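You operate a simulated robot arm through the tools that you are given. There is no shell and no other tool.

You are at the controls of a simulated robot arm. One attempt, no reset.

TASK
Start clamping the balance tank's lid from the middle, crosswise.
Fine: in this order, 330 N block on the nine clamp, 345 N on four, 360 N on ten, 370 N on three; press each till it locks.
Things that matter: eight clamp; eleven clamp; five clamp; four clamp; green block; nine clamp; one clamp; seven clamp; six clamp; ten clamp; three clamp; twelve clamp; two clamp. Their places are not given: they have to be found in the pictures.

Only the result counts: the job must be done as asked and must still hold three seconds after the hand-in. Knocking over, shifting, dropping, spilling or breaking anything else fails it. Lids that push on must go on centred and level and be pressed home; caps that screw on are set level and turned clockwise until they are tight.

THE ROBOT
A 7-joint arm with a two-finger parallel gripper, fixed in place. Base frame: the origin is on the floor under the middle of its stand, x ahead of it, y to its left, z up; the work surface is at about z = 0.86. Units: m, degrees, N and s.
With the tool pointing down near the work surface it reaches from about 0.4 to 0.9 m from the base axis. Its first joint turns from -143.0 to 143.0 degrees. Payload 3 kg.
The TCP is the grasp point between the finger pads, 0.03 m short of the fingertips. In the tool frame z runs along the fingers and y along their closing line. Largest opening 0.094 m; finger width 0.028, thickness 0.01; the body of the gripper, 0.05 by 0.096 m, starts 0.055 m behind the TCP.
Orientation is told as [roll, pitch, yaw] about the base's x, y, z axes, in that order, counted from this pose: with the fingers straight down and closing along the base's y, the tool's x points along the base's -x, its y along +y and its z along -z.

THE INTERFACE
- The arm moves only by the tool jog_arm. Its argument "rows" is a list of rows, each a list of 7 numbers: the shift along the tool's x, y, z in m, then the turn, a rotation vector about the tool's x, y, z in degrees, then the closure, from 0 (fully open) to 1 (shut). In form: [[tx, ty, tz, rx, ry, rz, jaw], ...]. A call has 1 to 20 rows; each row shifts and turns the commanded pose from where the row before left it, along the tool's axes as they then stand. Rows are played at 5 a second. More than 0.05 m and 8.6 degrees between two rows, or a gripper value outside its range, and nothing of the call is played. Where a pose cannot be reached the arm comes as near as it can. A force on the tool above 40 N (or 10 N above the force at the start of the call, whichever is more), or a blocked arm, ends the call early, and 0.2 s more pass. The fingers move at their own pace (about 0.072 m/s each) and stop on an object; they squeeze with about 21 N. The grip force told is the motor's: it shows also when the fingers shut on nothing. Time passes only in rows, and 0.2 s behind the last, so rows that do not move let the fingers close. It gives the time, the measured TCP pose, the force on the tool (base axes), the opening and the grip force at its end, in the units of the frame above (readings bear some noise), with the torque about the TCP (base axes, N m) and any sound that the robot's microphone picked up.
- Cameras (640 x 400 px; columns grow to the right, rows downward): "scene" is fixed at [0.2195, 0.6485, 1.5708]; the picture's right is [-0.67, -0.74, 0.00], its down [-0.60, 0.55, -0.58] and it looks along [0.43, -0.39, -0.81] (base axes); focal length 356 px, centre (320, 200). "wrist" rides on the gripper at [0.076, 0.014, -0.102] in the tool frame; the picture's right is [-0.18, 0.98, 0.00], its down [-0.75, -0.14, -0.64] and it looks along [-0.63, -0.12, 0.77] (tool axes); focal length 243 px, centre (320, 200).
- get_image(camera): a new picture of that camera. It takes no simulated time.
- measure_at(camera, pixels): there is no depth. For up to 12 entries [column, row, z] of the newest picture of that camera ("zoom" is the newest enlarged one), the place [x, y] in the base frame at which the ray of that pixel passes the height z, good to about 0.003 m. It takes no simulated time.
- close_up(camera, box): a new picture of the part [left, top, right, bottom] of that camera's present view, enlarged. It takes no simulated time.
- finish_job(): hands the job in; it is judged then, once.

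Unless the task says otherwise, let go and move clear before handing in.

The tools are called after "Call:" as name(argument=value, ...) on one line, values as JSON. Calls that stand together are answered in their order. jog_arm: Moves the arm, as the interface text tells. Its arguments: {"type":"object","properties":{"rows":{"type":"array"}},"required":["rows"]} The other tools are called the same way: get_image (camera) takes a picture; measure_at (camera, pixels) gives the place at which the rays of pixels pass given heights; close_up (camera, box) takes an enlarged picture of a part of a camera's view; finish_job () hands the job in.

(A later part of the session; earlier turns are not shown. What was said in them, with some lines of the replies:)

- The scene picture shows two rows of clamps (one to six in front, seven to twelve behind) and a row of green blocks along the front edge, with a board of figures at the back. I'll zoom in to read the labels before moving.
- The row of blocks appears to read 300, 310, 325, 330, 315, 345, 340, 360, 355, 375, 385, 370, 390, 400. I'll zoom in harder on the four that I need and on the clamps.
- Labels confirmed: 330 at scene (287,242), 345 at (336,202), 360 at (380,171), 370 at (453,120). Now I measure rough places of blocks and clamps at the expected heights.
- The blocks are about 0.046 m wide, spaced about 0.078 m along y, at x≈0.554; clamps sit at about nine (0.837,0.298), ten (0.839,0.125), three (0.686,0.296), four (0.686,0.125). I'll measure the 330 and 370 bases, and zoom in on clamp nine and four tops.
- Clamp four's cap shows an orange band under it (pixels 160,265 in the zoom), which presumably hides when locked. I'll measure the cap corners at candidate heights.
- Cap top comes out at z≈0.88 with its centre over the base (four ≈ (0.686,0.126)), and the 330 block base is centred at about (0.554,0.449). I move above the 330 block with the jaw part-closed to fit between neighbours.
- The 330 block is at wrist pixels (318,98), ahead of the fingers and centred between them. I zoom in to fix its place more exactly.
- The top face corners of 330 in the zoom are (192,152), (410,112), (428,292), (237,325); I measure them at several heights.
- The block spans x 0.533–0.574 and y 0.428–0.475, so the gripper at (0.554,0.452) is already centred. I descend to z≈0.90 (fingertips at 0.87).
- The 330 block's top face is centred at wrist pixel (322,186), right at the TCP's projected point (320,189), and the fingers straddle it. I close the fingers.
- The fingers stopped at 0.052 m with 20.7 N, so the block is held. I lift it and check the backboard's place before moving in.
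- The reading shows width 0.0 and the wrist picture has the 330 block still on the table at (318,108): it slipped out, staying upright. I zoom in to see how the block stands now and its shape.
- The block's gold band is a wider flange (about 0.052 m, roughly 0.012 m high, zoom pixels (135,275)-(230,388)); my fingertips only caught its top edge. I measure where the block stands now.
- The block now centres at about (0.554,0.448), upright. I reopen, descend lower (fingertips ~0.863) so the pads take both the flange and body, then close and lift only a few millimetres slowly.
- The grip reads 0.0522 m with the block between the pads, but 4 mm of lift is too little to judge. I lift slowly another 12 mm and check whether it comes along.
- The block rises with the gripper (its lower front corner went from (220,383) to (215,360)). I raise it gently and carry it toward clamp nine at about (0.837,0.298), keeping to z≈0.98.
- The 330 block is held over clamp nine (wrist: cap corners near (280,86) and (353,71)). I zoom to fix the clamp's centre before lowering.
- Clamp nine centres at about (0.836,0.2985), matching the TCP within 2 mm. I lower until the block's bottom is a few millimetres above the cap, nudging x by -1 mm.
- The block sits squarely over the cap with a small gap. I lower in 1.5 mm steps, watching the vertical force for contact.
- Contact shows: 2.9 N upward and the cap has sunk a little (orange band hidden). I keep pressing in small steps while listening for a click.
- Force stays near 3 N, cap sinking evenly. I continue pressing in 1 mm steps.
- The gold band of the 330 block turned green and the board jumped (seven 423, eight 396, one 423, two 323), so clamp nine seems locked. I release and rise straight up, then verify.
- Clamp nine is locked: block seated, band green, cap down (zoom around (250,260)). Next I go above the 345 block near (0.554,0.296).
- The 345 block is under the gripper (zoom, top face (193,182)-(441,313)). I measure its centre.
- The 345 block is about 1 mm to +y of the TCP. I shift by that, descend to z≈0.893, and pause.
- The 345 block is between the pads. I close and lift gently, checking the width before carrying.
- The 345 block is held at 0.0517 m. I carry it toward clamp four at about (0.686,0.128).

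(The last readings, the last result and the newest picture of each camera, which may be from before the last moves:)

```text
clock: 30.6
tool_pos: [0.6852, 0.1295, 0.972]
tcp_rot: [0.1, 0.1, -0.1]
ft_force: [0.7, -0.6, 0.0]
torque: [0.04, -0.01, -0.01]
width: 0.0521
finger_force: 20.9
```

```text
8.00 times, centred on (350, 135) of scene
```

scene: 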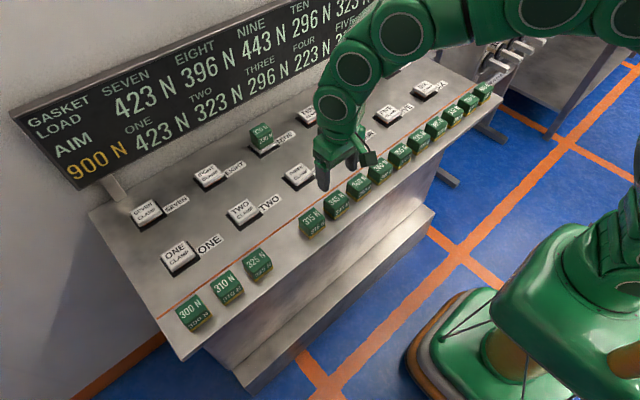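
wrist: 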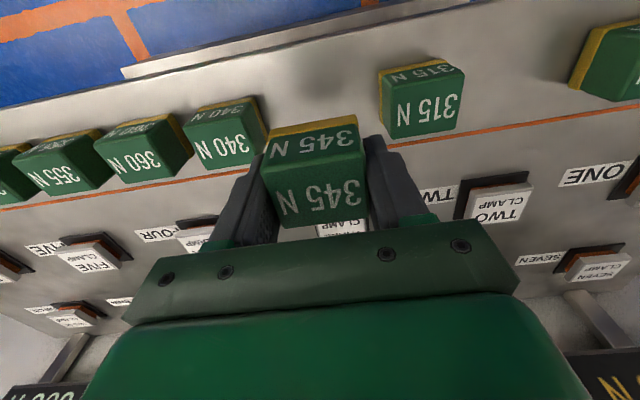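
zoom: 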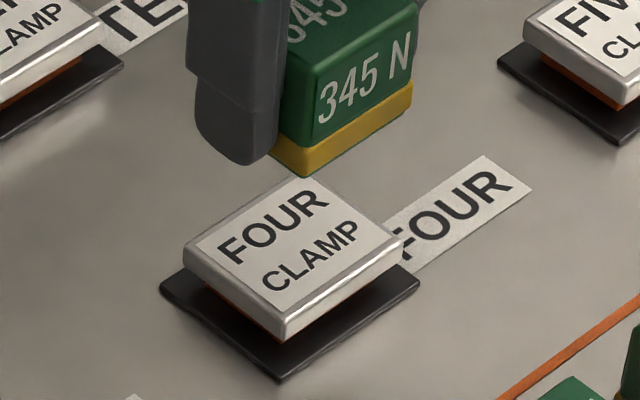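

Call:
measure_at(camera="wrist", pixels=[[273.3, 82.5, 0.862], [356.5, 65.3, 0.862], [278.8, 93.8, 0.88], [351.3, 78.3, 0.88], [361.75, 135, 0.862]])

Call:
measure_at(camera="zoom", pixels=[[183, 250, 0.88], [305, 177, 0.88], [403, 240, 0.88], [283, 320, 0.88], [160, 287, 0.862], [281, 382, 0.862], [419, 285, 0.862]])

```text
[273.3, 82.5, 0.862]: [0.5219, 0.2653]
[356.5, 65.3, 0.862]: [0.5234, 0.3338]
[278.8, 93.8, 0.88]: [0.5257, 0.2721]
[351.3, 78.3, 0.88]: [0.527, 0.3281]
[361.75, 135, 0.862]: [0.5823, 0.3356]
```

```text
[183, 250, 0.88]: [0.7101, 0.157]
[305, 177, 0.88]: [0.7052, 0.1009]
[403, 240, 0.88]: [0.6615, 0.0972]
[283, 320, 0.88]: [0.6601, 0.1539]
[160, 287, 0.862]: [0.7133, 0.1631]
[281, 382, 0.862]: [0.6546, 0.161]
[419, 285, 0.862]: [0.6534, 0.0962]
```

Clamp four's centre comes to about (0.6845,0.129), ~1.5 mm nearer than the TCP in x. I correct and lower to just above the cap.

Call:
jog_arm(rows=[[0.0015, 0.0007, 0.02, 0, 0, 0, 1], [0, 0, 0.02, 0, 0, 0, 1], [0, 0, 0.01, 0, 0, 0, 1], [0, 0, 0.006, 0, 0, 0, 1], [0, 0, 0, 0, 0, 0, 1]])

Call:
close_up(camera="scene", box=[310, 110, 390, 160])

Call:
close_up(camera="wrist", box=[230, 80, 422, 200])

```text
clock: 31.8
tool_pos: [0.6859, 0.13, 0.9164]
tcp_rot: [0.0, 0.0, 0.1]
ft_force: [-0.2, -0.5, -1.6]
torque: [0.0, -0.06, -0.01]
width: 0.0521
finger_force: 21.0
```

```text
8.00 times, centred on (350, 135) of scene
```

zoom: 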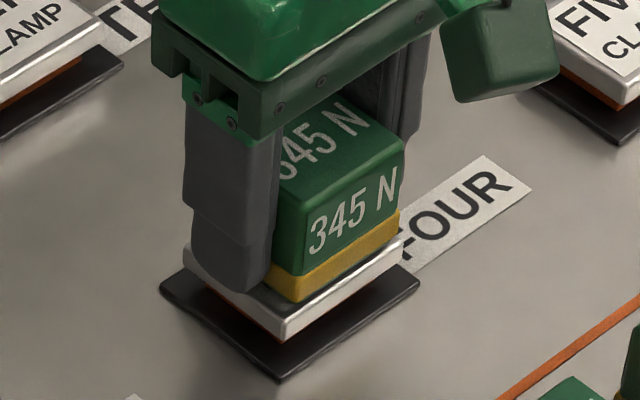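

```text
3.33 times, centred on (326, 140) of wrist
```

zoom: 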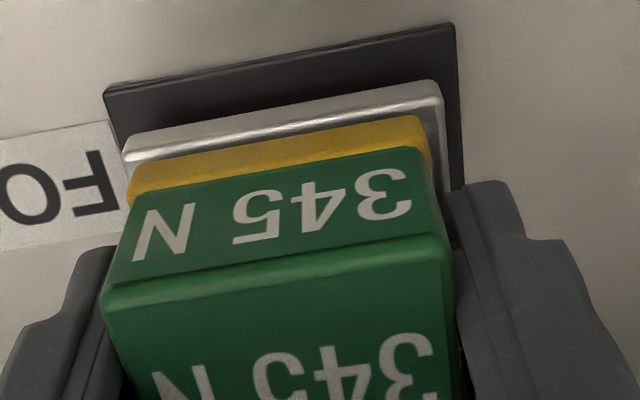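

The block looks about 1.5–3 mm too far toward -y (wrist zoom: cap margin at right (443,90) vs flange (428,120), nearly none at left). I zoom in more to judge the offset.

Call:
close_up(camera="scene", box=[325, 133, 373, 163])

Call:
get_image(camera="wrist")

```text
13.33 times, centred on (349, 148) of scene
```

zoom: 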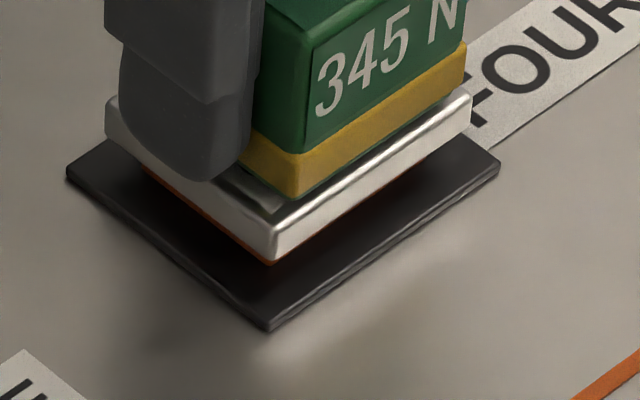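

```text
taken
```

wrist: 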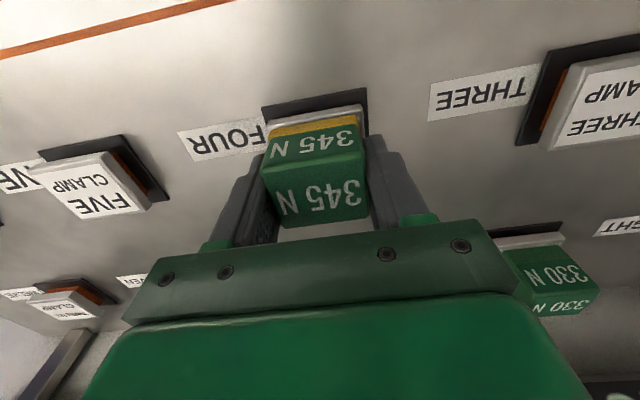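

Call:
measure_at(camera="zoom", pixels=[[298, 199, 0.884], [466, 84, 0.884], [244, 162, 0.884], [275, 224, 0.88], [471, 95, 0.88], [106, 100, 0.88], [270, 330, 0.862], [499, 168, 0.862], [67, 175, 0.862]])

Call:
measure_at(camera="wrist", pixels=[[268.3, 136, 0.884], [358, 118, 0.884], [266.5, 123, 0.88], [362.5, 105, 0.88], [261.5, 106, 0.862], [366, 87.5, 0.862], [369, 137, 0.862]])

```text
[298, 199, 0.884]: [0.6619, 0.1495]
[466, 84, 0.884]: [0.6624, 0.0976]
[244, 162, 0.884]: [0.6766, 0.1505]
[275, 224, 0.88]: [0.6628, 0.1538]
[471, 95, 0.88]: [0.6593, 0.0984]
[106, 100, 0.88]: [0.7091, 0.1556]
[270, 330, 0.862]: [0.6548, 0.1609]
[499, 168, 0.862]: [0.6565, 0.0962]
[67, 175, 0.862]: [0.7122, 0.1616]
```

```text
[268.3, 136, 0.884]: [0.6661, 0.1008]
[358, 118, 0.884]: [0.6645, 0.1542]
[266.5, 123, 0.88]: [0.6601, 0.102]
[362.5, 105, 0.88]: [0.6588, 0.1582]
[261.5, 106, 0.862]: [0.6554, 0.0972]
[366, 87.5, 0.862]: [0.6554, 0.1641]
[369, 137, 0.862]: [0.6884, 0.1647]
```

Both cameras put the block about 2.7 mm too far to -y over the cap; x looks right. I shift +2.7 mm in y and lower in 1 mm steps to contact.

Call:
jog_arm(rows=[[0, 0.0027, 0, 0, 0, 0, 1], [0, 0, 0.001, 0, 0, 0, 1], [0, 0, 0.001, 0, 0, 0, 1], [0, 0, 0.001, 0, 0, 0, 1], [0, 0, 0.001, 0, 0, 0, 1], [0, 0, 0, 0, 0, 0, 1]])

Call:
close_up(camera="scene", box=[325, 133, 373, 163])

```text
clock: 33.2
tool_pos: [0.6832, 0.1327, 0.9124]
tcp_rot: [0.0, 0.0, -0.1]
ft_force: [-0.4, 0.2, 2.0]
torque: [0.02, 0.05, 0.01]
width: 0.0519
finger_force: 21.3
```

```text
13.33 times, centred on (349, 148) of scene
```

zoom: 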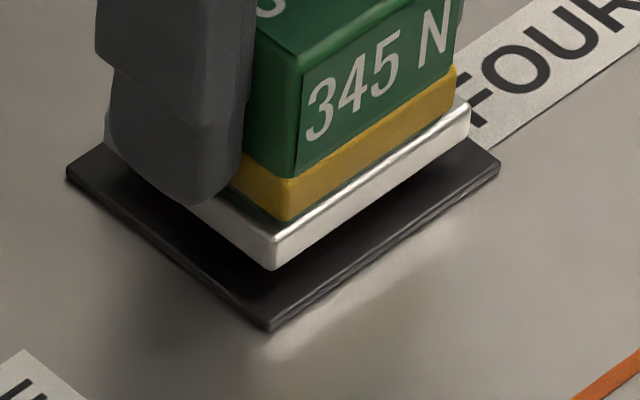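

Contact at 2 N and the block is now centred on the cap. I press on in small steps until the band changes.

Call:
jog_arm(rows=[[0, 0, 0.001, 0, 0, 0, 1], [0, 0, 0.001, 0, 0, 0, 1], [0, 0, 0.001, 0, 0, 0, 1], [0, 0, 0.001, 0, 0, 0, 1], [0, 0, 0, 0, 0, 0, 1]])

Call:
close_up(camera="scene", box=[325, 133, 373, 163])

Call:
get_image(camera="scene")

```text
clock: 34.4
tool_pos: [0.6838, 0.1328, 0.9093]
tcp_rot: [0.1, 0.0, 0.0]
ft_force: [2.6, 1.7, 3.4]
torque: [0.03, -0.05, 0.02]
width: 0.0518
finger_force: 20.7
```

```text
13.33 times, centred on (349, 148) of scene
```

zoom: 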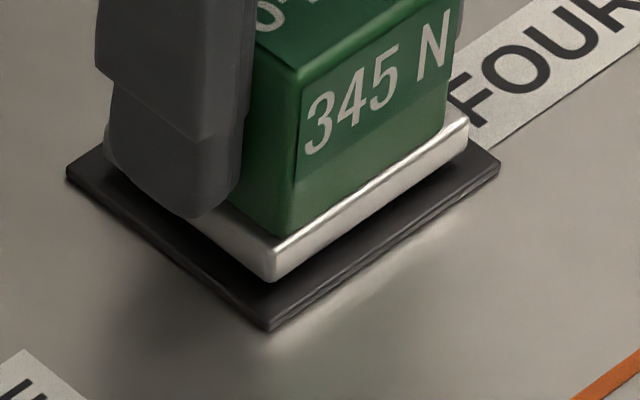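

```text
taken
```

scene: 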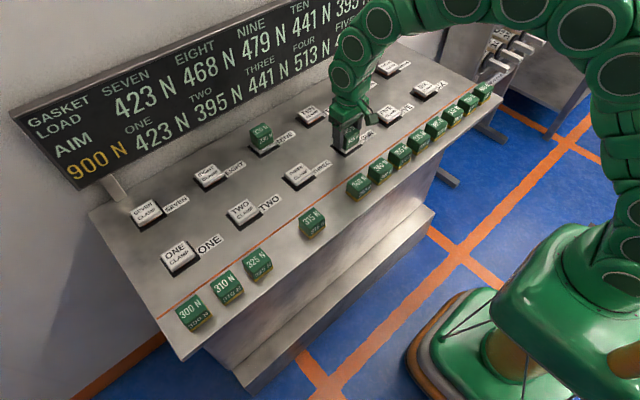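

Clamp four locked (band green, board four 513, nine 479). I release, rise, and move above the 360 block near (0.554,0.142).

Call:
jog_arm(rows=[[0, 0, 0, 0, 0, 0, 0.25], [0, 0, 0, 0, 0, 0, 0.25], [0, 0, 0, 0, 0, 0, 0.25], [0, 0, -0.01, 0, 0, 0, 0.25], [0, 0, -0.02, 0, 0, 0, 0.25], [0, 0, -0.035, 0, 0, 0, 0.25], [0, 0, -0.035, 0, 0, 0, 0.25], [0, 0, 0, 0, 0, 0, 0.25]])

Call:
get_image(camera="wrist")

Call:
close_up(camera="scene", box=[310, 110, 390, 160])

```text
clock: 36.2
tool_pos: [0.6833, 0.1306, 1.0097]
tcp_rot: [0.0, -0.1, -0.1]
ft_force: [0.6, 0.0, -0.4]
torque: [-0.05, 0.01, 0.03]
width: 0.0707
finger_force: 0.1
```

```text
taken
```

wrist: 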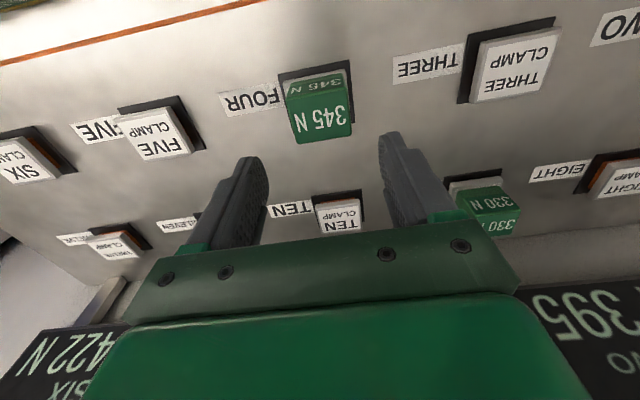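

```text
8.00 times, centred on (350, 135) of scene
```

zoom: 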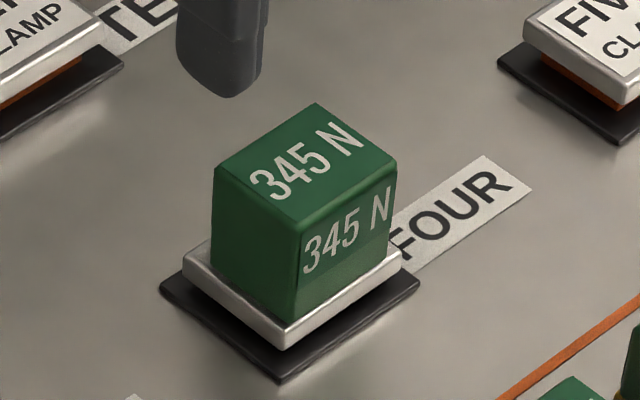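

The 345 block stands locked on four. Now I move above the 360 block.

Call:
jog_arm(rows=[[0.0261, 0.0021, 0, 0, 0, 0, 0.25], [0.0261, 0.0021, 0, 0, 0, 0, 0.25], [0.0261, 0.0021, 0, 0, 0, 0, 0.25], [0.0261, 0.0021, 0, 0, 0, 0, 0.25], [0.0261, 0.0021, 0, 0, 0, 0, 0.25], [0, 0, 0, 0, 0, 0, 0.25]])

Call:
get_image(camera="wrist")

Call:
close_up(camera="wrist", box=[240, 50, 400, 150])

```text
clock: 37.6
tool_pos: [0.5531, 0.1418, 1.0094]
tcp_rot: [0.0, 0.0, -0.1]
ft_force: [-0.4, 0.9, 0.6]
torque: [-0.01, 0.02, 0.01]
width: 0.0704
finger_force: 0.0
```

```text
taken
```

wrist: 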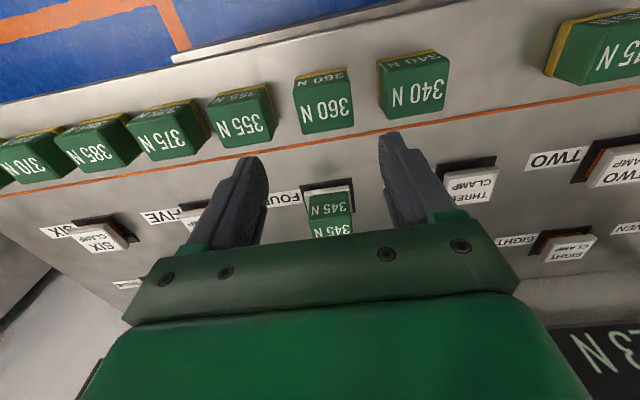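

```text
4.00 times, centred on (320, 100) of wrist
```

zoom: 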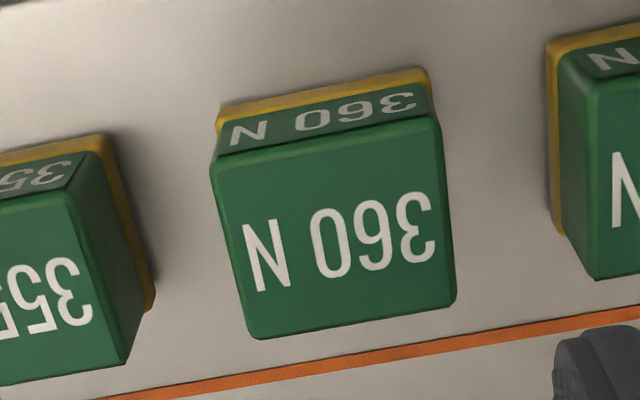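

Call:
measure_at(camera="zoom", pixels=[[217, 110, 0.86], [430, 67, 0.86], [211, 163, 0.898], [438, 122, 0.898], [456, 304, 0.898], [248, 338, 0.898]])

```text
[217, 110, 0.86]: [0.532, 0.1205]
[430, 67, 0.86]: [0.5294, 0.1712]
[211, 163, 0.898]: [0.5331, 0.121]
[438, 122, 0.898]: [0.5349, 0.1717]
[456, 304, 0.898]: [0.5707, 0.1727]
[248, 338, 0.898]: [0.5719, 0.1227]
```

The 360 block centres at (0.5525,0.1465), so I shift +4.1 mm in y and -1.5 mm in x, then descend.

Call:
jog_arm(rows=[[0.0015, 0.0041, 0.02, 0, 0, 0, 0.25], [0, 0, 0.03, 0, 0, 0, 0.25], [0, 0, 0.03, 0, 0, 0, 0.25], [0, 0, 0.02, 0, 0, 0, 0.25], [0, 0, 0.01, 0, 0, 0, 0.25], [0, 0, 0.006, 0, 0, 0, 0.25], [0, 0, 0, 0, 0, 0, 0.25]])

Call:
get_image(camera="wrist")

```text
clock: 39.2
tool_pos: [0.5537, 0.148, 0.8931]
tcp_rot: [0.0, 0.0, 0.0]
ft_force: [-0.8, 0.5, 0.2]
torque: [0.0, -0.02, 0.0]
width: 0.0705
finger_force: 0.0
```

```text
taken
```

wrist: 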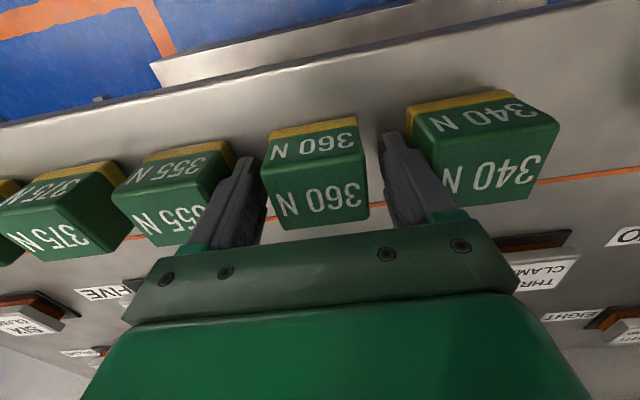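

The 360 block is centred between the fingers (wrist (316,175)). I close and lift gently.

Call:
jog_arm(rows=[[0, 0, 0, 0, 0, 0, 1], [0, 0, 0, 0, 0, 0, 1], [0, 0, 0, 0, 0, 0, 1], [0, 0, 0, 0, 0, 0, 1], [0, 0, -0.002, 0, 0, 0, 1], [0, 0, -0.002, 0, 0, 0, 1], [0, 0, -0.003, 0, 0, 0, 1], [0, 0, -0.005, 0, 0, 0, 1], [0, 0, -0.01, 0, 0, 0, 1], [0, 0, -0.015, 0, 0, 0, 1], [0, 0, -0.015, 0, 0, 0, 1], [0, 0, -0.015, 0, 0, 0, 1], [0, 0, -0.013, 0, 0, 0, 1], [0, 0, 0, 0, 0, 0, 1]])

Call:
get_image(camera="wrist")

```text
clock: 42.2
tool_pos: [0.5542, 0.1467, 0.9734]
tcp_rot: [0.0, 0.0, 0.0]
ft_force: [0.4, 0.8, -0.4]
torque: [0.02, 0.05, -0.04]
width: 0.0519
finger_force: 21.2
```

```text
taken
```

wrist: 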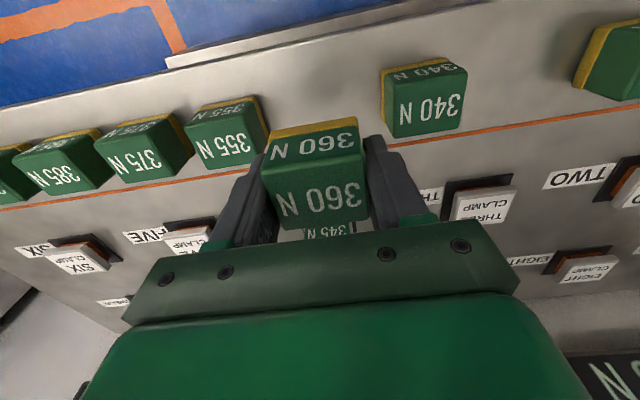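

The 360 block is held. I raise it a bit more to clear the 345 block on four and carry it to clamp ten near (0.835,0.130).

Call:
jog_arm(rows=[[0, 0, -0.01, 0, 0, 0, 1], [0, 0, -0.015, 0, 0, 0, 1], [0, 0, -0.01, 0, 0, 0, 1], [-0.0125, -0.001, 0, 0, 0, 0, 1], [-0.027, -0.0015, 0, 0, 0, 0, 1], [-0.027, -0.0015, 0, 0, 0, 0, 1], [-0.027, -0.0015, 0, 0, 0, 0, 1], [-0.027, -0.0015, 0, 0, 0, 0, 1], [-0.027, -0.0015, 0, 0, 0, 0, 1], [-0.027, -0.0015, 0, 0, 0, 0, 1], [-0.027, -0.0015, 0, 0, 0, 0, 1], [-0.027, -0.0015, 0, 0, 0, 0, 1], [-0.027, -0.0015, 0, 0, 0, 0, 1], [-0.027, -0.0015, 0, 0, 0, 0, 1], [0, 0, 0, 0, 0, 0, 1]])

Call:
get_image(camera="wrist")

Call:
get_image(camera="scene")

```text
clock: 45.4
tool_pos: [0.8358, 0.1282, 1.0077]
tcp_rot: [0.0, -0.2, 0.0]
ft_force: [-0.7, -0.2, -0.9]
torque: [-0.03, -0.03, 0.0]
width: 0.0517
finger_force: 20.7
```

```text
taken
```

wrist: 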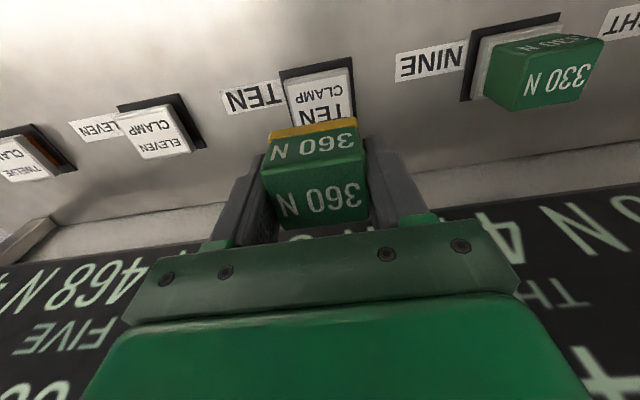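

```text
taken
```

scene: 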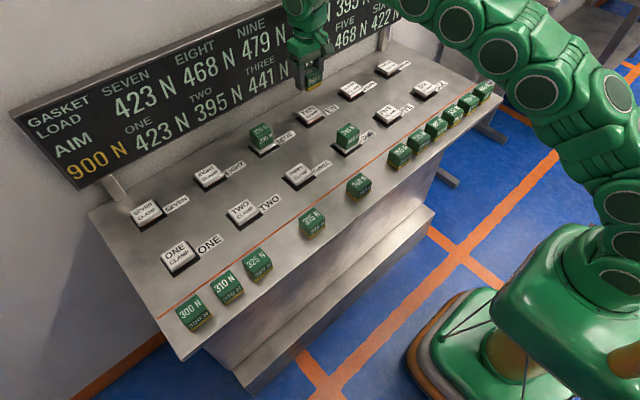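

The 360 block is over clamp ten. I lower to z≈0.925 and then measure the alignment.

Call:
jog_arm(rows=[[0, 0, 0.025, 0, 0, 0, 1], [0, 0, 0.025, 0, 0, 0, 1], [0, 0, 0.02, 0, 0, 0, 1], [0, 0, 0.01, 0, 0, 0, 1], [0, 0, 0.005, 0, 0, 0, 1], [0, 0, 0, 0, 0, 0, 1]])

Call:
get_image(camera="wrist")

Call:
close_up(camera="wrist", box=[230, 70, 390, 170])

Call:
close_up(camera="scene", box=[285, 95, 333, 125])

```text
clock: 46.8
tool_pos: [0.8352, 0.1304, 0.9236]
tcp_rot: [0.0, 0.0, 0.0]
ft_force: [-0.4, -0.6, -0.7]
torque: [0.01, -0.04, -0.02]
width: 0.0519
finger_force: 20.7
```

```text
taken
```

wrist: 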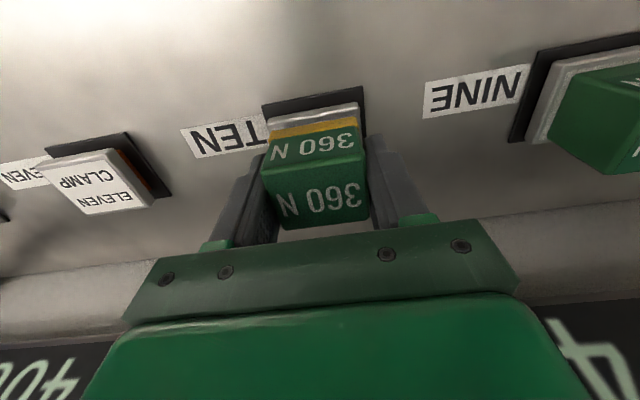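

```text
4.00 times, centred on (310, 120) of wrist
```

zoom: 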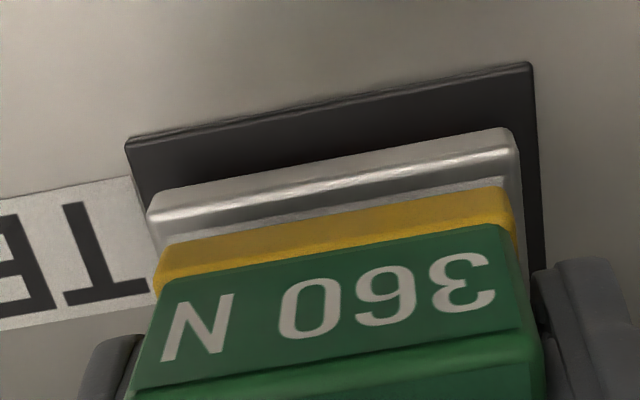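

```text
13.33 times, centred on (309, 110) of scene
```

zoom: 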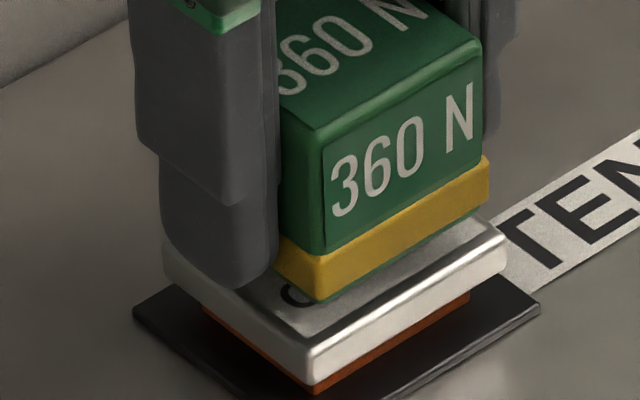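

Call:
measure_at(camera="zoom", pixels=[[318, 300, 0.89], [489, 188, 0.89], [313, 346, 0.88], [507, 235, 0.88], [164, 245, 0.88], [133, 312, 0.862], [540, 308, 0.862]])

Call:
measure_at(camera="wrist", pixels=[[261.25, 105.5, 0.862], [362.75, 85.75, 0.862], [267.5, 123.25, 0.88], [359.25, 108, 0.88], [270.75, 131.25, 0.89], [357.5, 117, 0.89], [366, 137, 0.862]])

```text
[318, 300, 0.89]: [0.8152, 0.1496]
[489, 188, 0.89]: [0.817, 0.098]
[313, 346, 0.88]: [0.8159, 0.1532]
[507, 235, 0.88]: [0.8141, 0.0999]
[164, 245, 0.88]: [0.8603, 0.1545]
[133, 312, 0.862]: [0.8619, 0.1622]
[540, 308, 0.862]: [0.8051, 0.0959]
```

```text
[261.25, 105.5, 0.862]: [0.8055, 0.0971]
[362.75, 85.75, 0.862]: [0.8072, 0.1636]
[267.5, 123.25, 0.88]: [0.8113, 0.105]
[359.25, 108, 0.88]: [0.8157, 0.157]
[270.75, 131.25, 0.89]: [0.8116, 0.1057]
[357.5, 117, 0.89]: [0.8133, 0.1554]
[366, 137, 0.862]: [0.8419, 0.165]
```

Estimates put the block about 1 mm low in y and 2 mm too near in x over clamp ten. I shift by that and lower to just above the cap for a last look.

Call:
jog_arm(rows=[[-0.002, 0.001, 0.003, 0, 0, 0, 1], [0, 0, 0.003, 0, 0, 0, 1], [0, 0, 0.001, 0, 0, 0, 1], [0, 0, 0, 0, 0, 0, 1]])

Call:
close_up(camera="wrist", box=[230, 70, 390, 170])

Call:
close_up(camera="scene", box=[285, 95, 333, 125])

```text
clock: 47.8
tool_pos: [0.8372, 0.1319, 0.9177]
tcp_rot: [0.0, -0.1, 0.0]
ft_force: [0.4, -0.1, -1.1]
torque: [0.0, 0.01, 0.0]
width: 0.0519
finger_force: 20.8
```

```text
4.00 times, centred on (310, 120) of wrist
```

zoom: 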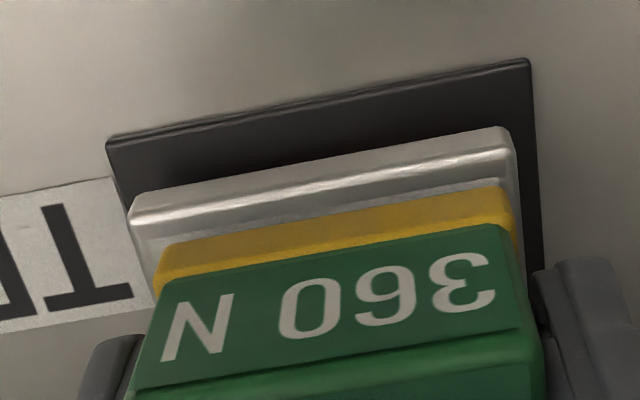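

```text
13.33 times, centred on (309, 110) of scene
```

zoom: 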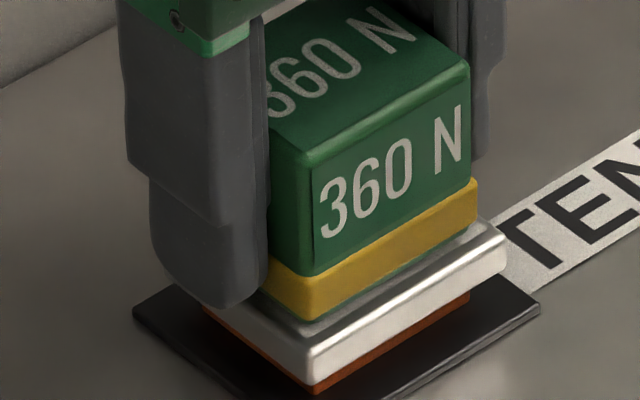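

The block now sits with even y margins and a bit too far back in x (scene zoom: flange front (303,322) vs cap (311,345)). I shift back 1.5 mm and press down in 1 mm steps.

Call:
jog_arm(rows=[[0.0015, -0.0004, 0, 0, 0, 0, 1], [0, 0, 0.001, 0, 0, 0, 1], [0, 0, 0.001, 0, 0, 0, 1], [0, 0, 0.001, 0, 0, 0, 1], [0, 0, 0.001, 0, 0, 0, 1], [0, 0, 0, 0, 0, 0, 1]])

Call:
close_up(camera="scene", box=[285, 95, 333, 125])

```text
clock: 49.2
tool_pos: [0.8358, 0.1325, 0.9123]
tcp_rot: [-0.1, 0.0, 0.1]
ft_force: [0.2, -1.3, 2.1]
torque: [-0.02, 0.01, 0.03]
width: 0.052
finger_force: 21.1
```

```text
13.33 times, centred on (309, 110) of scene
```

zoom: 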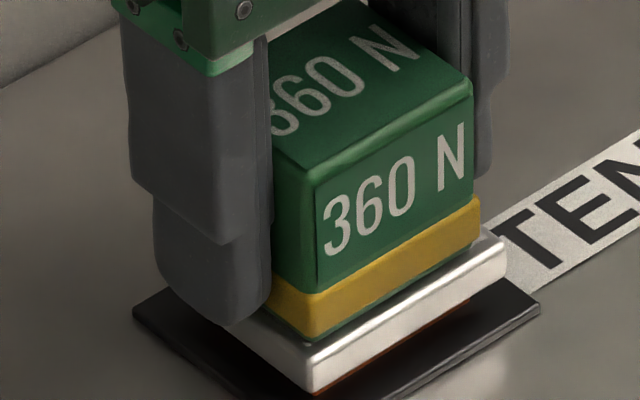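

Contact at 2.1 N, block well centred on ten's cap. I press on in 1 mm steps.

Call:
jog_arm(rows=[[0, 0, 0.001, 0, 0, 0, 1], [0, 0, 0.001, 0, 0, 0, 1], [0, 0, 0.001, 0, 0, 0, 1], [0, 0, 0.001, 0, 0, 0, 1], [0, 0, 0, 0, 0, 0, 1]])

Call:
close_up(camera="scene", box=[285, 95, 333, 125])

Call:
get_image(camera="scene")

```text
clock: 50.4
tool_pos: [0.8352, 0.1315, 0.9087]
tcp_rot: [0.0, 0.0, 0.0]
ft_force: [-0.7, -0.7, 4.0]
torque: [0.0, 0.04, 0.01]
width: 0.0521
finger_force: 20.8
```

```text
13.33 times, centred on (309, 110) of scene
```

zoom: 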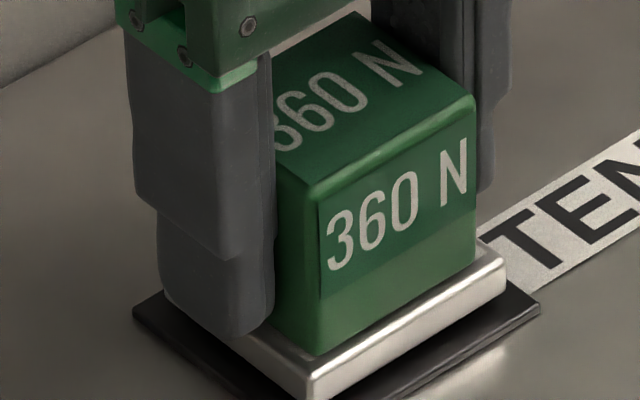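

```text
taken
```

scene: 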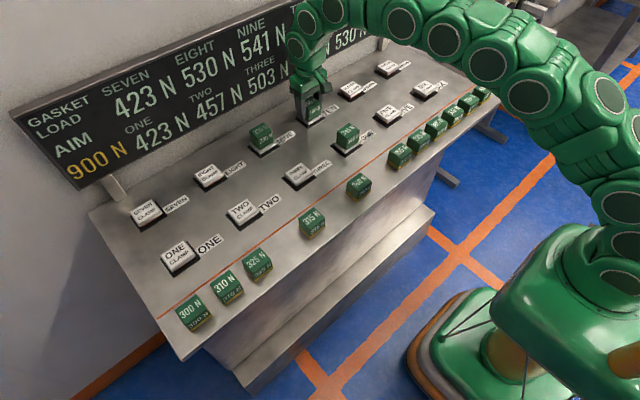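

Clamp ten locked (band green, board nine 541, eight 530). I release, rise, and move above the 370 block expected near (0.553,-0.16).

Call:
jog_arm(rows=[[0, 0, 0, 0, 0, 0, 0.25], [0, 0, 0, 0, 0, 0, 0.25], [0, 0, 0, 0, 0, 0, 0.25], [0, 0, -0.01, 0, 0, 0, 0.25], [0, 0, -0.02, 0, 0, 0, 0.25], [0, 0, -0.035, 0, 0, 0, 0.25], [0, 0, -0.035, 0, 0, 0, 0.25], [0, 0, 0, 0, 0, 0, 0.25]])

Call:
close_up(camera="scene", box=[270, 85, 350, 135])

Call:
get_image(camera="wrist")

```text
clock: 52.2
tool_pos: [0.8357, 0.1326, 1.0092]
tcp_rot: [0.0, -0.1, 0.1]
ft_force: [0.2, 0.3, -0.2]
torque: [-0.05, 0.01, 0.0]
width: 0.0706
finger_force: 0.0
```

```text
8.00 times, centred on (310, 110) of scene
```

zoom: 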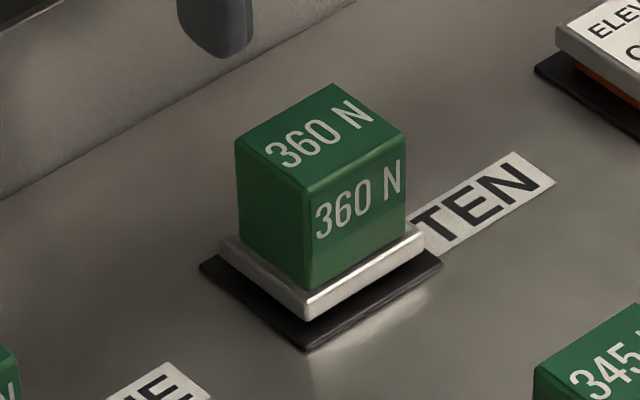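

```text
taken
```

wrist: 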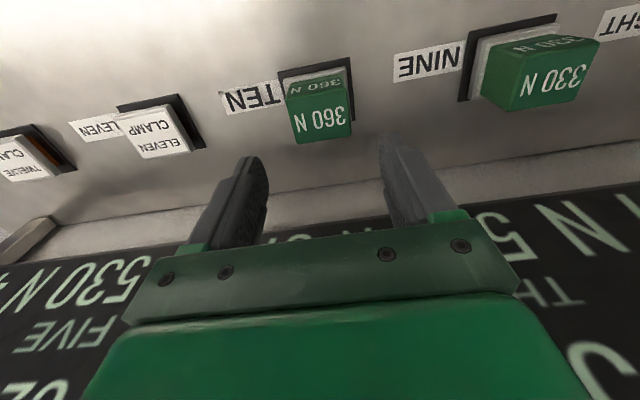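

The 360 block stands locked on ten. Now I move over to the 370 block.

Call:
jog_arm(rows=[[0.0283, -0.0291, 0, 0, 0, 0, 0.25], [0.0283, -0.0291, 0, 0, 0, 0, 0.25], [0.0283, -0.0291, 0, 0, 0, 0, 0.25], [0.0283, -0.0291, 0, 0, 0, 0, 0.25], [0.0283, -0.0291, 0, 0, 0, 0, 0.25], [0.0283, -0.0291, 0, 0, 0, 0, 0.25], [0.0283, -0.0291, 0, 0, 0, 0, 0.25], [0.0283, -0.0291, 0, 0, 0, 0, 0.25], [0.0283, -0.0291, 0, 0, 0, 0, 0.25], [0.0283, -0.0291, 0, 0, 0, 0, 0.25], [0, 0, 0, 0, 0, 0, 0.25], [0, 0, 0, 0, 0, 0, 0.25]])

Call:
get_image(camera="wrist")

Call:
close_up(camera="wrist", box=[240, 50, 400, 150])

Call:
get_image(camera="scene")

```text
clock: 54.8
tool_pos: [0.5525, -0.1593, 1.007]
tcp_rot: [0.0, 0.0, 0.1]
ft_force: [-0.1, -0.9, 0.4]
torque: [0.01, 0.0, -0.03]
width: 0.0705
finger_force: 0.0
```

```text
taken
```

wrist: 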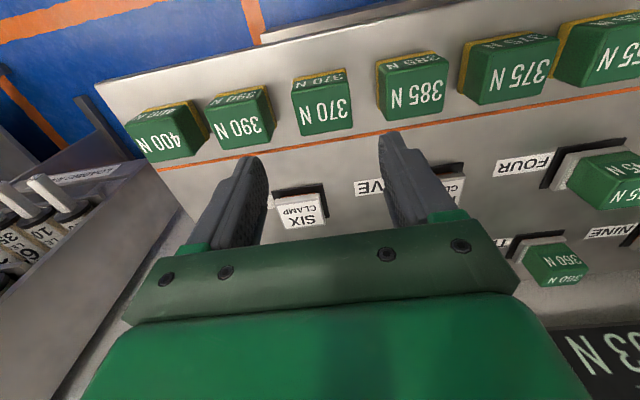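

```text
4.00 times, centred on (320, 100) of wrist
```

zoom: 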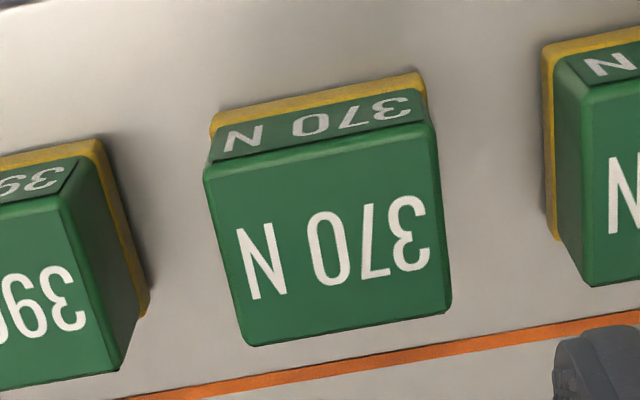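

```text
taken
```

scene: 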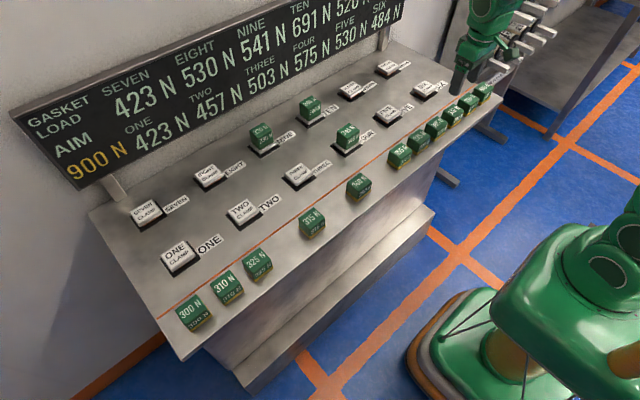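

The 370 block is at wrist (322,105), labelled clearly. I measure its centre.

Call:
measure_at(camera="zoom", pixels=[[211, 115, 0.86], [425, 72, 0.86], [204, 170, 0.898], [435, 125, 0.898], [451, 310, 0.898], [247, 345, 0.898]])

```text
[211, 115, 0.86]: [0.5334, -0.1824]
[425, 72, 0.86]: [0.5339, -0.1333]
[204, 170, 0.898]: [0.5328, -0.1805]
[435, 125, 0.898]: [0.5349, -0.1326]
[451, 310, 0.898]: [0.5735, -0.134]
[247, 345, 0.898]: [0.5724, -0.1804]
```

The 370 block centres at (0.5535,-0.1575). I shift +2.8 mm in y, +0.8 mm in x, and descend.

Call:
jog_arm(rows=[[-0.0008, 0.0028, 0.02, 0, 0, 0, 0.25], [0, 0, 0.03, 0, 0, 0, 0.25], [0, 0, 0.03, 0, 0, 0, 0.25], [0, 0, 0.02, 0, 0, 0, 0.25], [0, 0, 0.01, 0, 0, 0, 0.25], [0, 0, 0.005, 0, 0, 0, 0.25], [0, 0, 0, 0, 0, 0, 0.25]])

Call:
get_image(camera="wrist")

```text
clock: 56.4
tool_pos: [0.5545, -0.1571, 0.8922]
tcp_rot: [0.0, 0.0, 0.1]
ft_force: [0.6, 0.2, 0.2]
torque: [0.0, 0.02, 0.02]
width: 0.0703
finger_force: 0.0
```

```text
taken
```

wrist: 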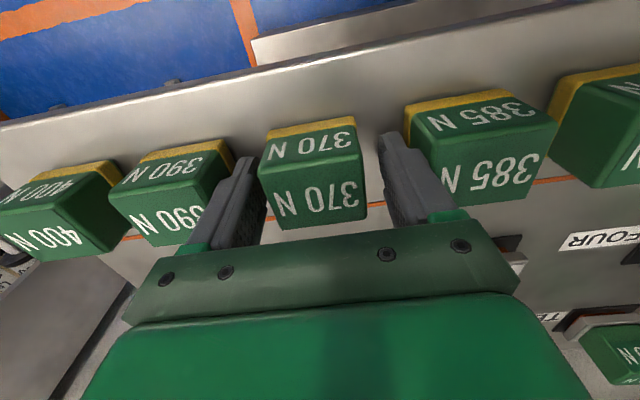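

The 370 block sits about 1 mm toward -y of centre. I correct that, close, and lift gently.

Call:
jog_arm(rows=[[0, -0.0012, 0, 0, 0, 0, 0.25], [0, 0, 0, 0, 0, 0, 1], [0, 0, 0, 0, 0, 0, 1], [0, 0, 0, 0, 0, 0, 1], [0, 0, 0, 0, 0, 0, 1], [0, 0, -0.002, 0, 0, 0, 1], [0, 0, -0.002, 0, 0, 0, 1], [0, 0, -0.003, 0, 0, 0, 1], [0, 0, -0.005, 0, 0, 0, 1], [0, 0, -0.01, 0, 0, 0, 1], [0, 0, -0.015, 0, 0, 0, 1], [0, 0, -0.015, 0, 0, 0, 1], [0, 0, -0.015, 0, 0, 0, 1], [0, 0, -0.015, 0, 0, 0, 1], [0, 0, -0.015, 0, 0, 0, 1], [0, 0, -0.013, 0, 0, 0, 1], [0, 0, 0, 0, 0, 0, 1]])

Call:
get_image(camera="wrist")

```text
clock: 60.0
tool_pos: [0.5535, -0.1585, 1.0029]
tcp_rot: [0.0, 0.0, 0.0]
ft_force: [-0.3, -0.4, -1.6]
torque: [0.01, 0.01, -0.03]
width: 0.0521
finger_force: 20.7
```

```text
taken
```

wrist: 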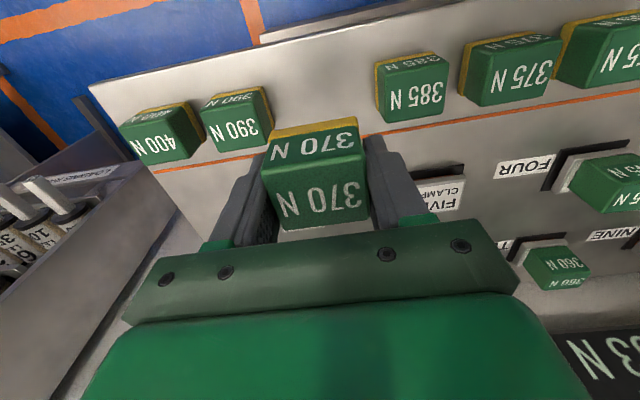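

The 370 block is held at 0.0521 m. I carry it at z≈1.0 to clamp three near (0.6855,0.300), passing well above the 345 block.

Call:
jog_arm(rows=[[-0.0041, 0.014, 0, 0, 0, 0, 1], [-0.00886, 0.0307, 0, 0, 0, 0, 1], [-0.00886, 0.0307, 0, 0, 0, 0, 1], [-0.00886, 0.0307, 0, 0, 0, 0, 1], [-0.00886, 0.0307, 0, 0, 0, 0, 1], [-0.00886, 0.0307, 0, 0, 0, 0, 1], [-0.00886, 0.0307, 0, 0, 0, 0, 1], [-0.00886, 0.0307, 0, 0, 0, 0, 1], [-0.00886, 0.0307, 0, 0, 0, 0, 1], [-0.00886, 0.0307, 0, 0, 0, 0, 1], [-0.00886, 0.0307, 0, 0, 0, 0, 1], [-0.00886, 0.0307, 0, 0, 0, 0, 1], [-0.00886, 0.0307, 0, 0, 0, 0, 1], [-0.00886, 0.0307, 0, 0, 0, 0, 1], [-0.00886, 0.0307, 0, 0, 0, 0, 1], [-0.0041, 0.0142, 0, 0, 0, 0, 1], [0, 0, 0, 0, 0, 0, 1]])

Call:
get_image(camera="wrist")

Call:
get_image(camera="scene")

```text
clock: 63.6
tool_pos: [0.6827, 0.3008, 1.0035]
tcp_rot: [0.1, 0.0, 0.0]
ft_force: [-0.7, -0.1, -0.5]
torque: [-0.03, -0.02, -0.03]
width: 0.0519
finger_force: 21.0
```

```text
taken
```

wrist: 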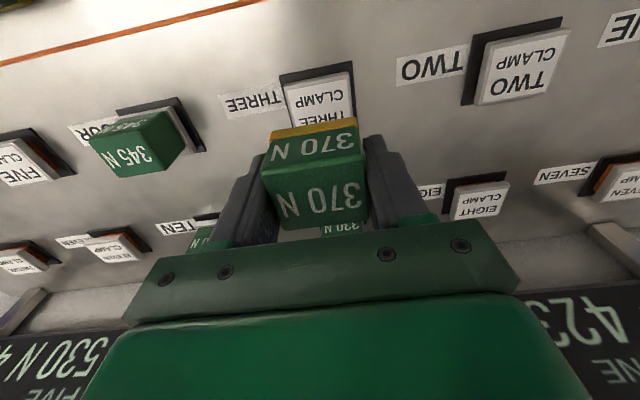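

```text
taken
```

scene: 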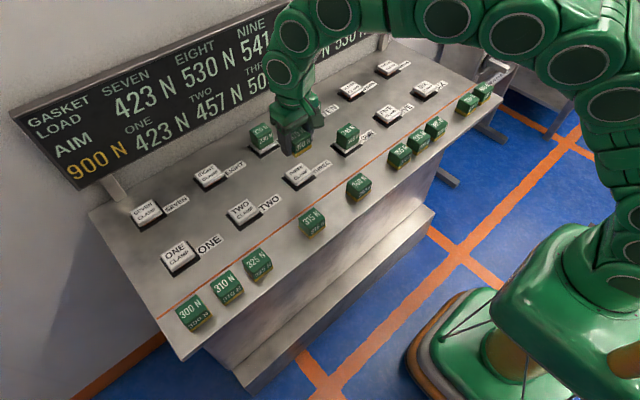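

Block 370 hangs over clamp three. I lower to z≈0.92 and check alignment.

Call:
jog_arm(rows=[[0, 0, 0.025, 0, 0, 0, 1], [0, 0, 0.025, 0, 0, 0, 1], [0, 0, 0.02, 0, 0, 0, 1], [0, 0, 0.01, 0, 0, 0, 1], [0, 0, 0.005, 0, 0, 0, 1], [0, 0, 0, 0, 0, 0, 1]])

Call:
get_image(camera="wrist")

Call:
close_up(camera="wrist", box=[230, 70, 390, 170])

Call:
close_up(camera="scene", box=[275, 160, 323, 190])

```text
clock: 65.0
tool_pos: [0.6856, 0.2997, 0.9171]
tcp_rot: [0.0, -0.1, 0.0]
ft_force: [-0.2, -0.6, -1.5]
torque: [0.02, -0.02, 0.03]
width: 0.052
finger_force: 21.4
```

```text
taken
```

wrist: 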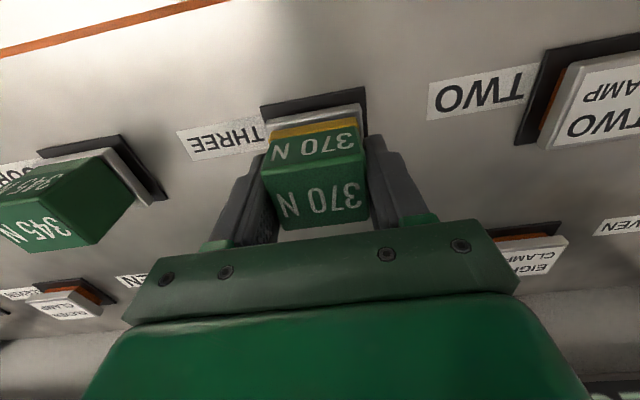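

```text
4.00 times, centred on (310, 120) of wrist
```

zoom: 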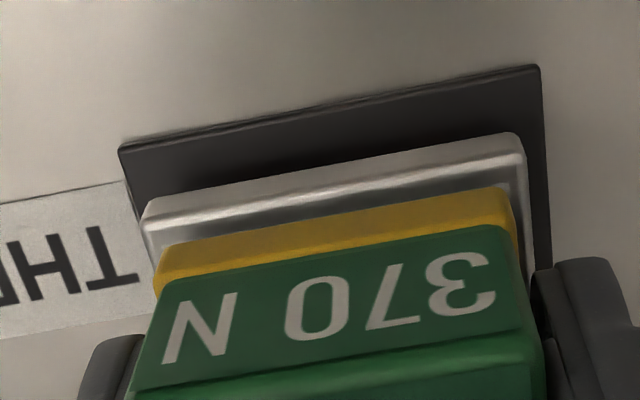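

```text
13.33 times, centred on (299, 175) of scene
```

zoom: 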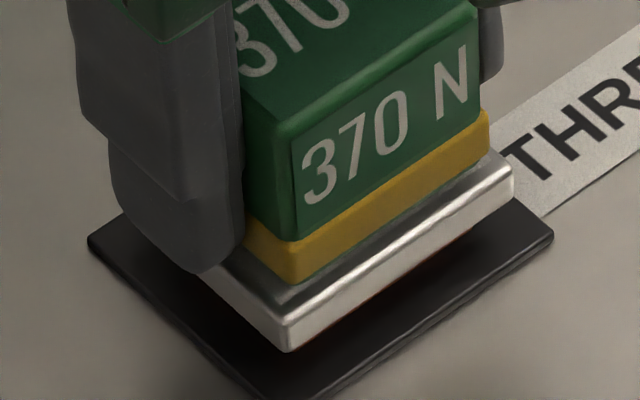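

The block is about 1 mm low in y and 1.5–2 mm far back in x over clamp three. I correct both and lower to contact in 1 mm steps.

Call:
jog_arm(rows=[[0.0015, 0.001, 0, 0, 0, 0, 1], [0, 0, 0.001, 0, 0, 0, 1], [0, 0, 0.001, 0, 0, 0, 1], [0, 0, 0.001, 0, 0, 0, 1], [0, 0, 0.001, 0, 0, 0, 1], [0, 0, 0.001, 0, 0, 0, 1], [0, 0, 0.001, 0, 0, 0, 1], [0, 0, 0, 0, 0, 0, 1]])

Call:
close_up(camera="scene", box=[275, 160, 323, 190])

```text
clock: 66.8
tool_pos: [0.6846, 0.3017, 0.9124]
tcp_rot: [0.0, -0.1, 0.0]
ft_force: [-0.3, 1.4, 1.5]
torque: [0.03, 0.02, 0.0]
width: 0.0519
finger_force: 21.0
```

```text
13.33 times, centred on (299, 175) of scene
```

zoom: 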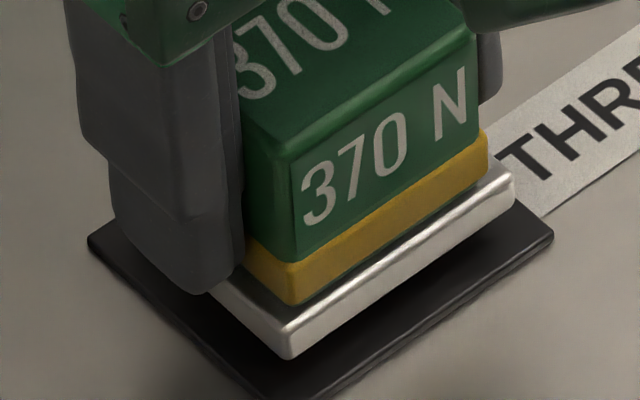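

Contact at 1.5 N with the block centred on three's cap. I press on in 1 mm steps until it locks.

Call:
jog_arm(rows=[[0, 0, 0.001, 0, 0, 0, 1], [0, 0, 0.001, 0, 0, 0, 1], [0, 0, 0.001, 0, 0, 0, 1], [0, 0, 0.001, 0, 0, 0, 1], [0, 0, 0, 0, 0, 0, 1]])

Call:
close_up(camera="scene", box=[275, 160, 323, 190])

Call:
get_image(camera="scene")

```text
clock: 68.0
tool_pos: [0.6845, 0.3001, 0.909]
tcp_rot: [-0.1, -0.1, 0.1]
ft_force: [-1.2, -0.5, 3.5]
torque: [-0.02, 0.06, 0.04]
width: 0.052
finger_force: 20.5
```

```text
13.33 times, centred on (299, 175) of scene
```

zoom: 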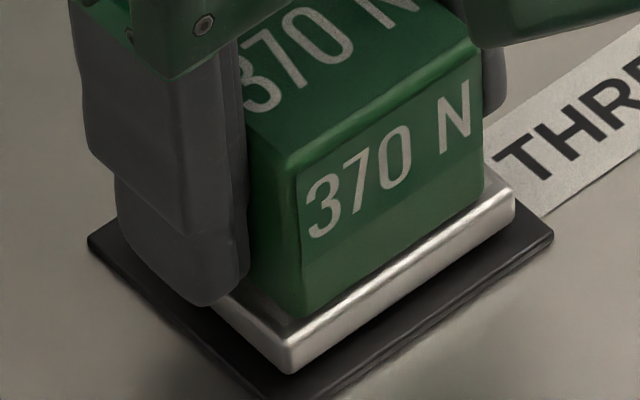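

```text
taken
```

scene: 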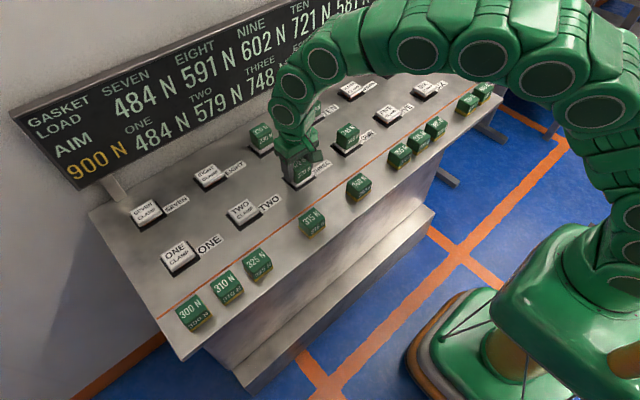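

Clamp three locked (band green, board three 748). I release, rise, and move clear.

Call:
jog_arm(rows=[[0, 0, 0, 0, 0, 0, 0.25], [0, 0, 0, 0, 0, 0, 0.25], [0, 0, 0, 0, 0, 0, 0.25], [0, 0, -0.01, 0, 0, 0, 0.25], [0, 0, -0.02, 0, 0, 0, 0.25], [0, 0, -0.04, 0, 0, 0, 0.25], [0, 0, -0.04, 0, 0, 0, 0.25], [0, 0, -0.04, 0, 0, 0, 0.25], [0.035, -0.01, -0.02, 0, 0, 0, 0.25], [0.035, -0.02, -0.02, 0, 0, 0, 0.25], [0.035, -0.02, -0.02, 0, 0, 0, 0.25], [0, -0.045, 0, 0, 0, 0, 0.25], [0, -0.045, 0, 0, 0, 0, 0.25], [0, -0.045, 0, 0, 0, 0, 0.25], [0, -0.045, 0, 0, 0, 0, 0.25], [0, -0.045, 0, 0, 0, 0, 0.25], [0, 0, 0, 0, 0, 0, 0.25]])

Call:
get_image(camera="scene")

Call:
close_up(camera="scene", box=[220, 80, 400, 200])

Call:
get_image(camera="wrist")

```text
clock: 71.6
tool_pos: [0.5829, 0.0267, 1.118]
tcp_rot: [0.1, -0.1, 0.1]
ft_force: [-0.3, 0.5, 0.0]
torque: [0.02, 0.01, -0.02]
width: 0.0704
finger_force: 0.0
```

```text
taken
```

scene: 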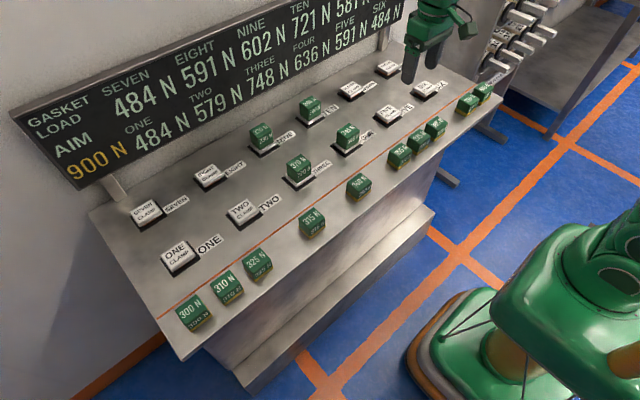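

```text
3.33 times, centred on (310, 140) of scene
```

zoom: 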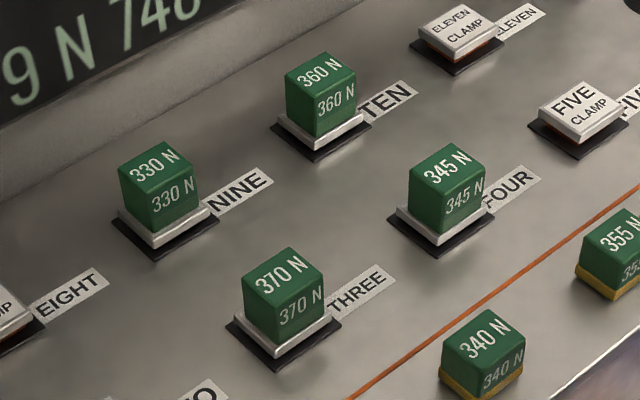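

```text
taken
```

wrist: 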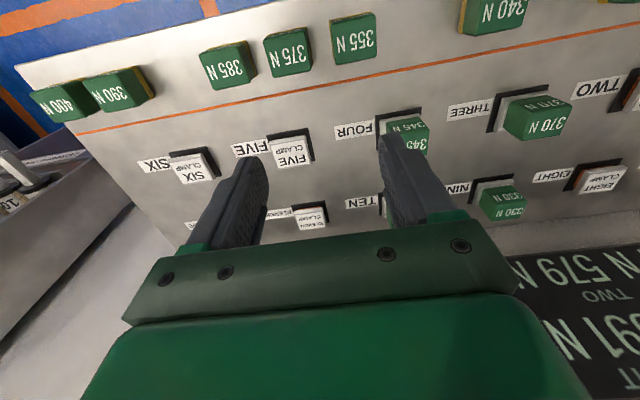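

All four blocks stand on their clamps with green bands: 330 on nine, 345 on four, 360 on ten and 370 on three (zoom (160,190), (447,190), (320,95), (283,295)). The caps are down, the other blocks haven't moved and the gripper is clear, so I hand in.

Call:
finish_job()

```text
The job is handed in.
```

The four middle clamps are locked in the order you gave: 330 N on nine, 345 N on four, 360 N on ten and 370 N on three. I've handed the job in, and no verdict has come back yet.

- **How I know they locked:** each block's gold band turned green and the gasket-load board rose each time. No click was reported for any of them. The bands were still green and the caps down after I let go and moved the arm clear.
- **One slip:** my first grip on the 330 N block didn't hold, and it slid out as I lifted. It stayed upright on the table, and I picked it up again with a lower grip.
- **Other blocks and clamps:** the last pictures show them where they were at the start.
- **Board at the end:** nine shows 602 N, four 636 N, ten 721 N and three 748 N. All are still below the 900 N aim, and the other eight clamps are still to do.
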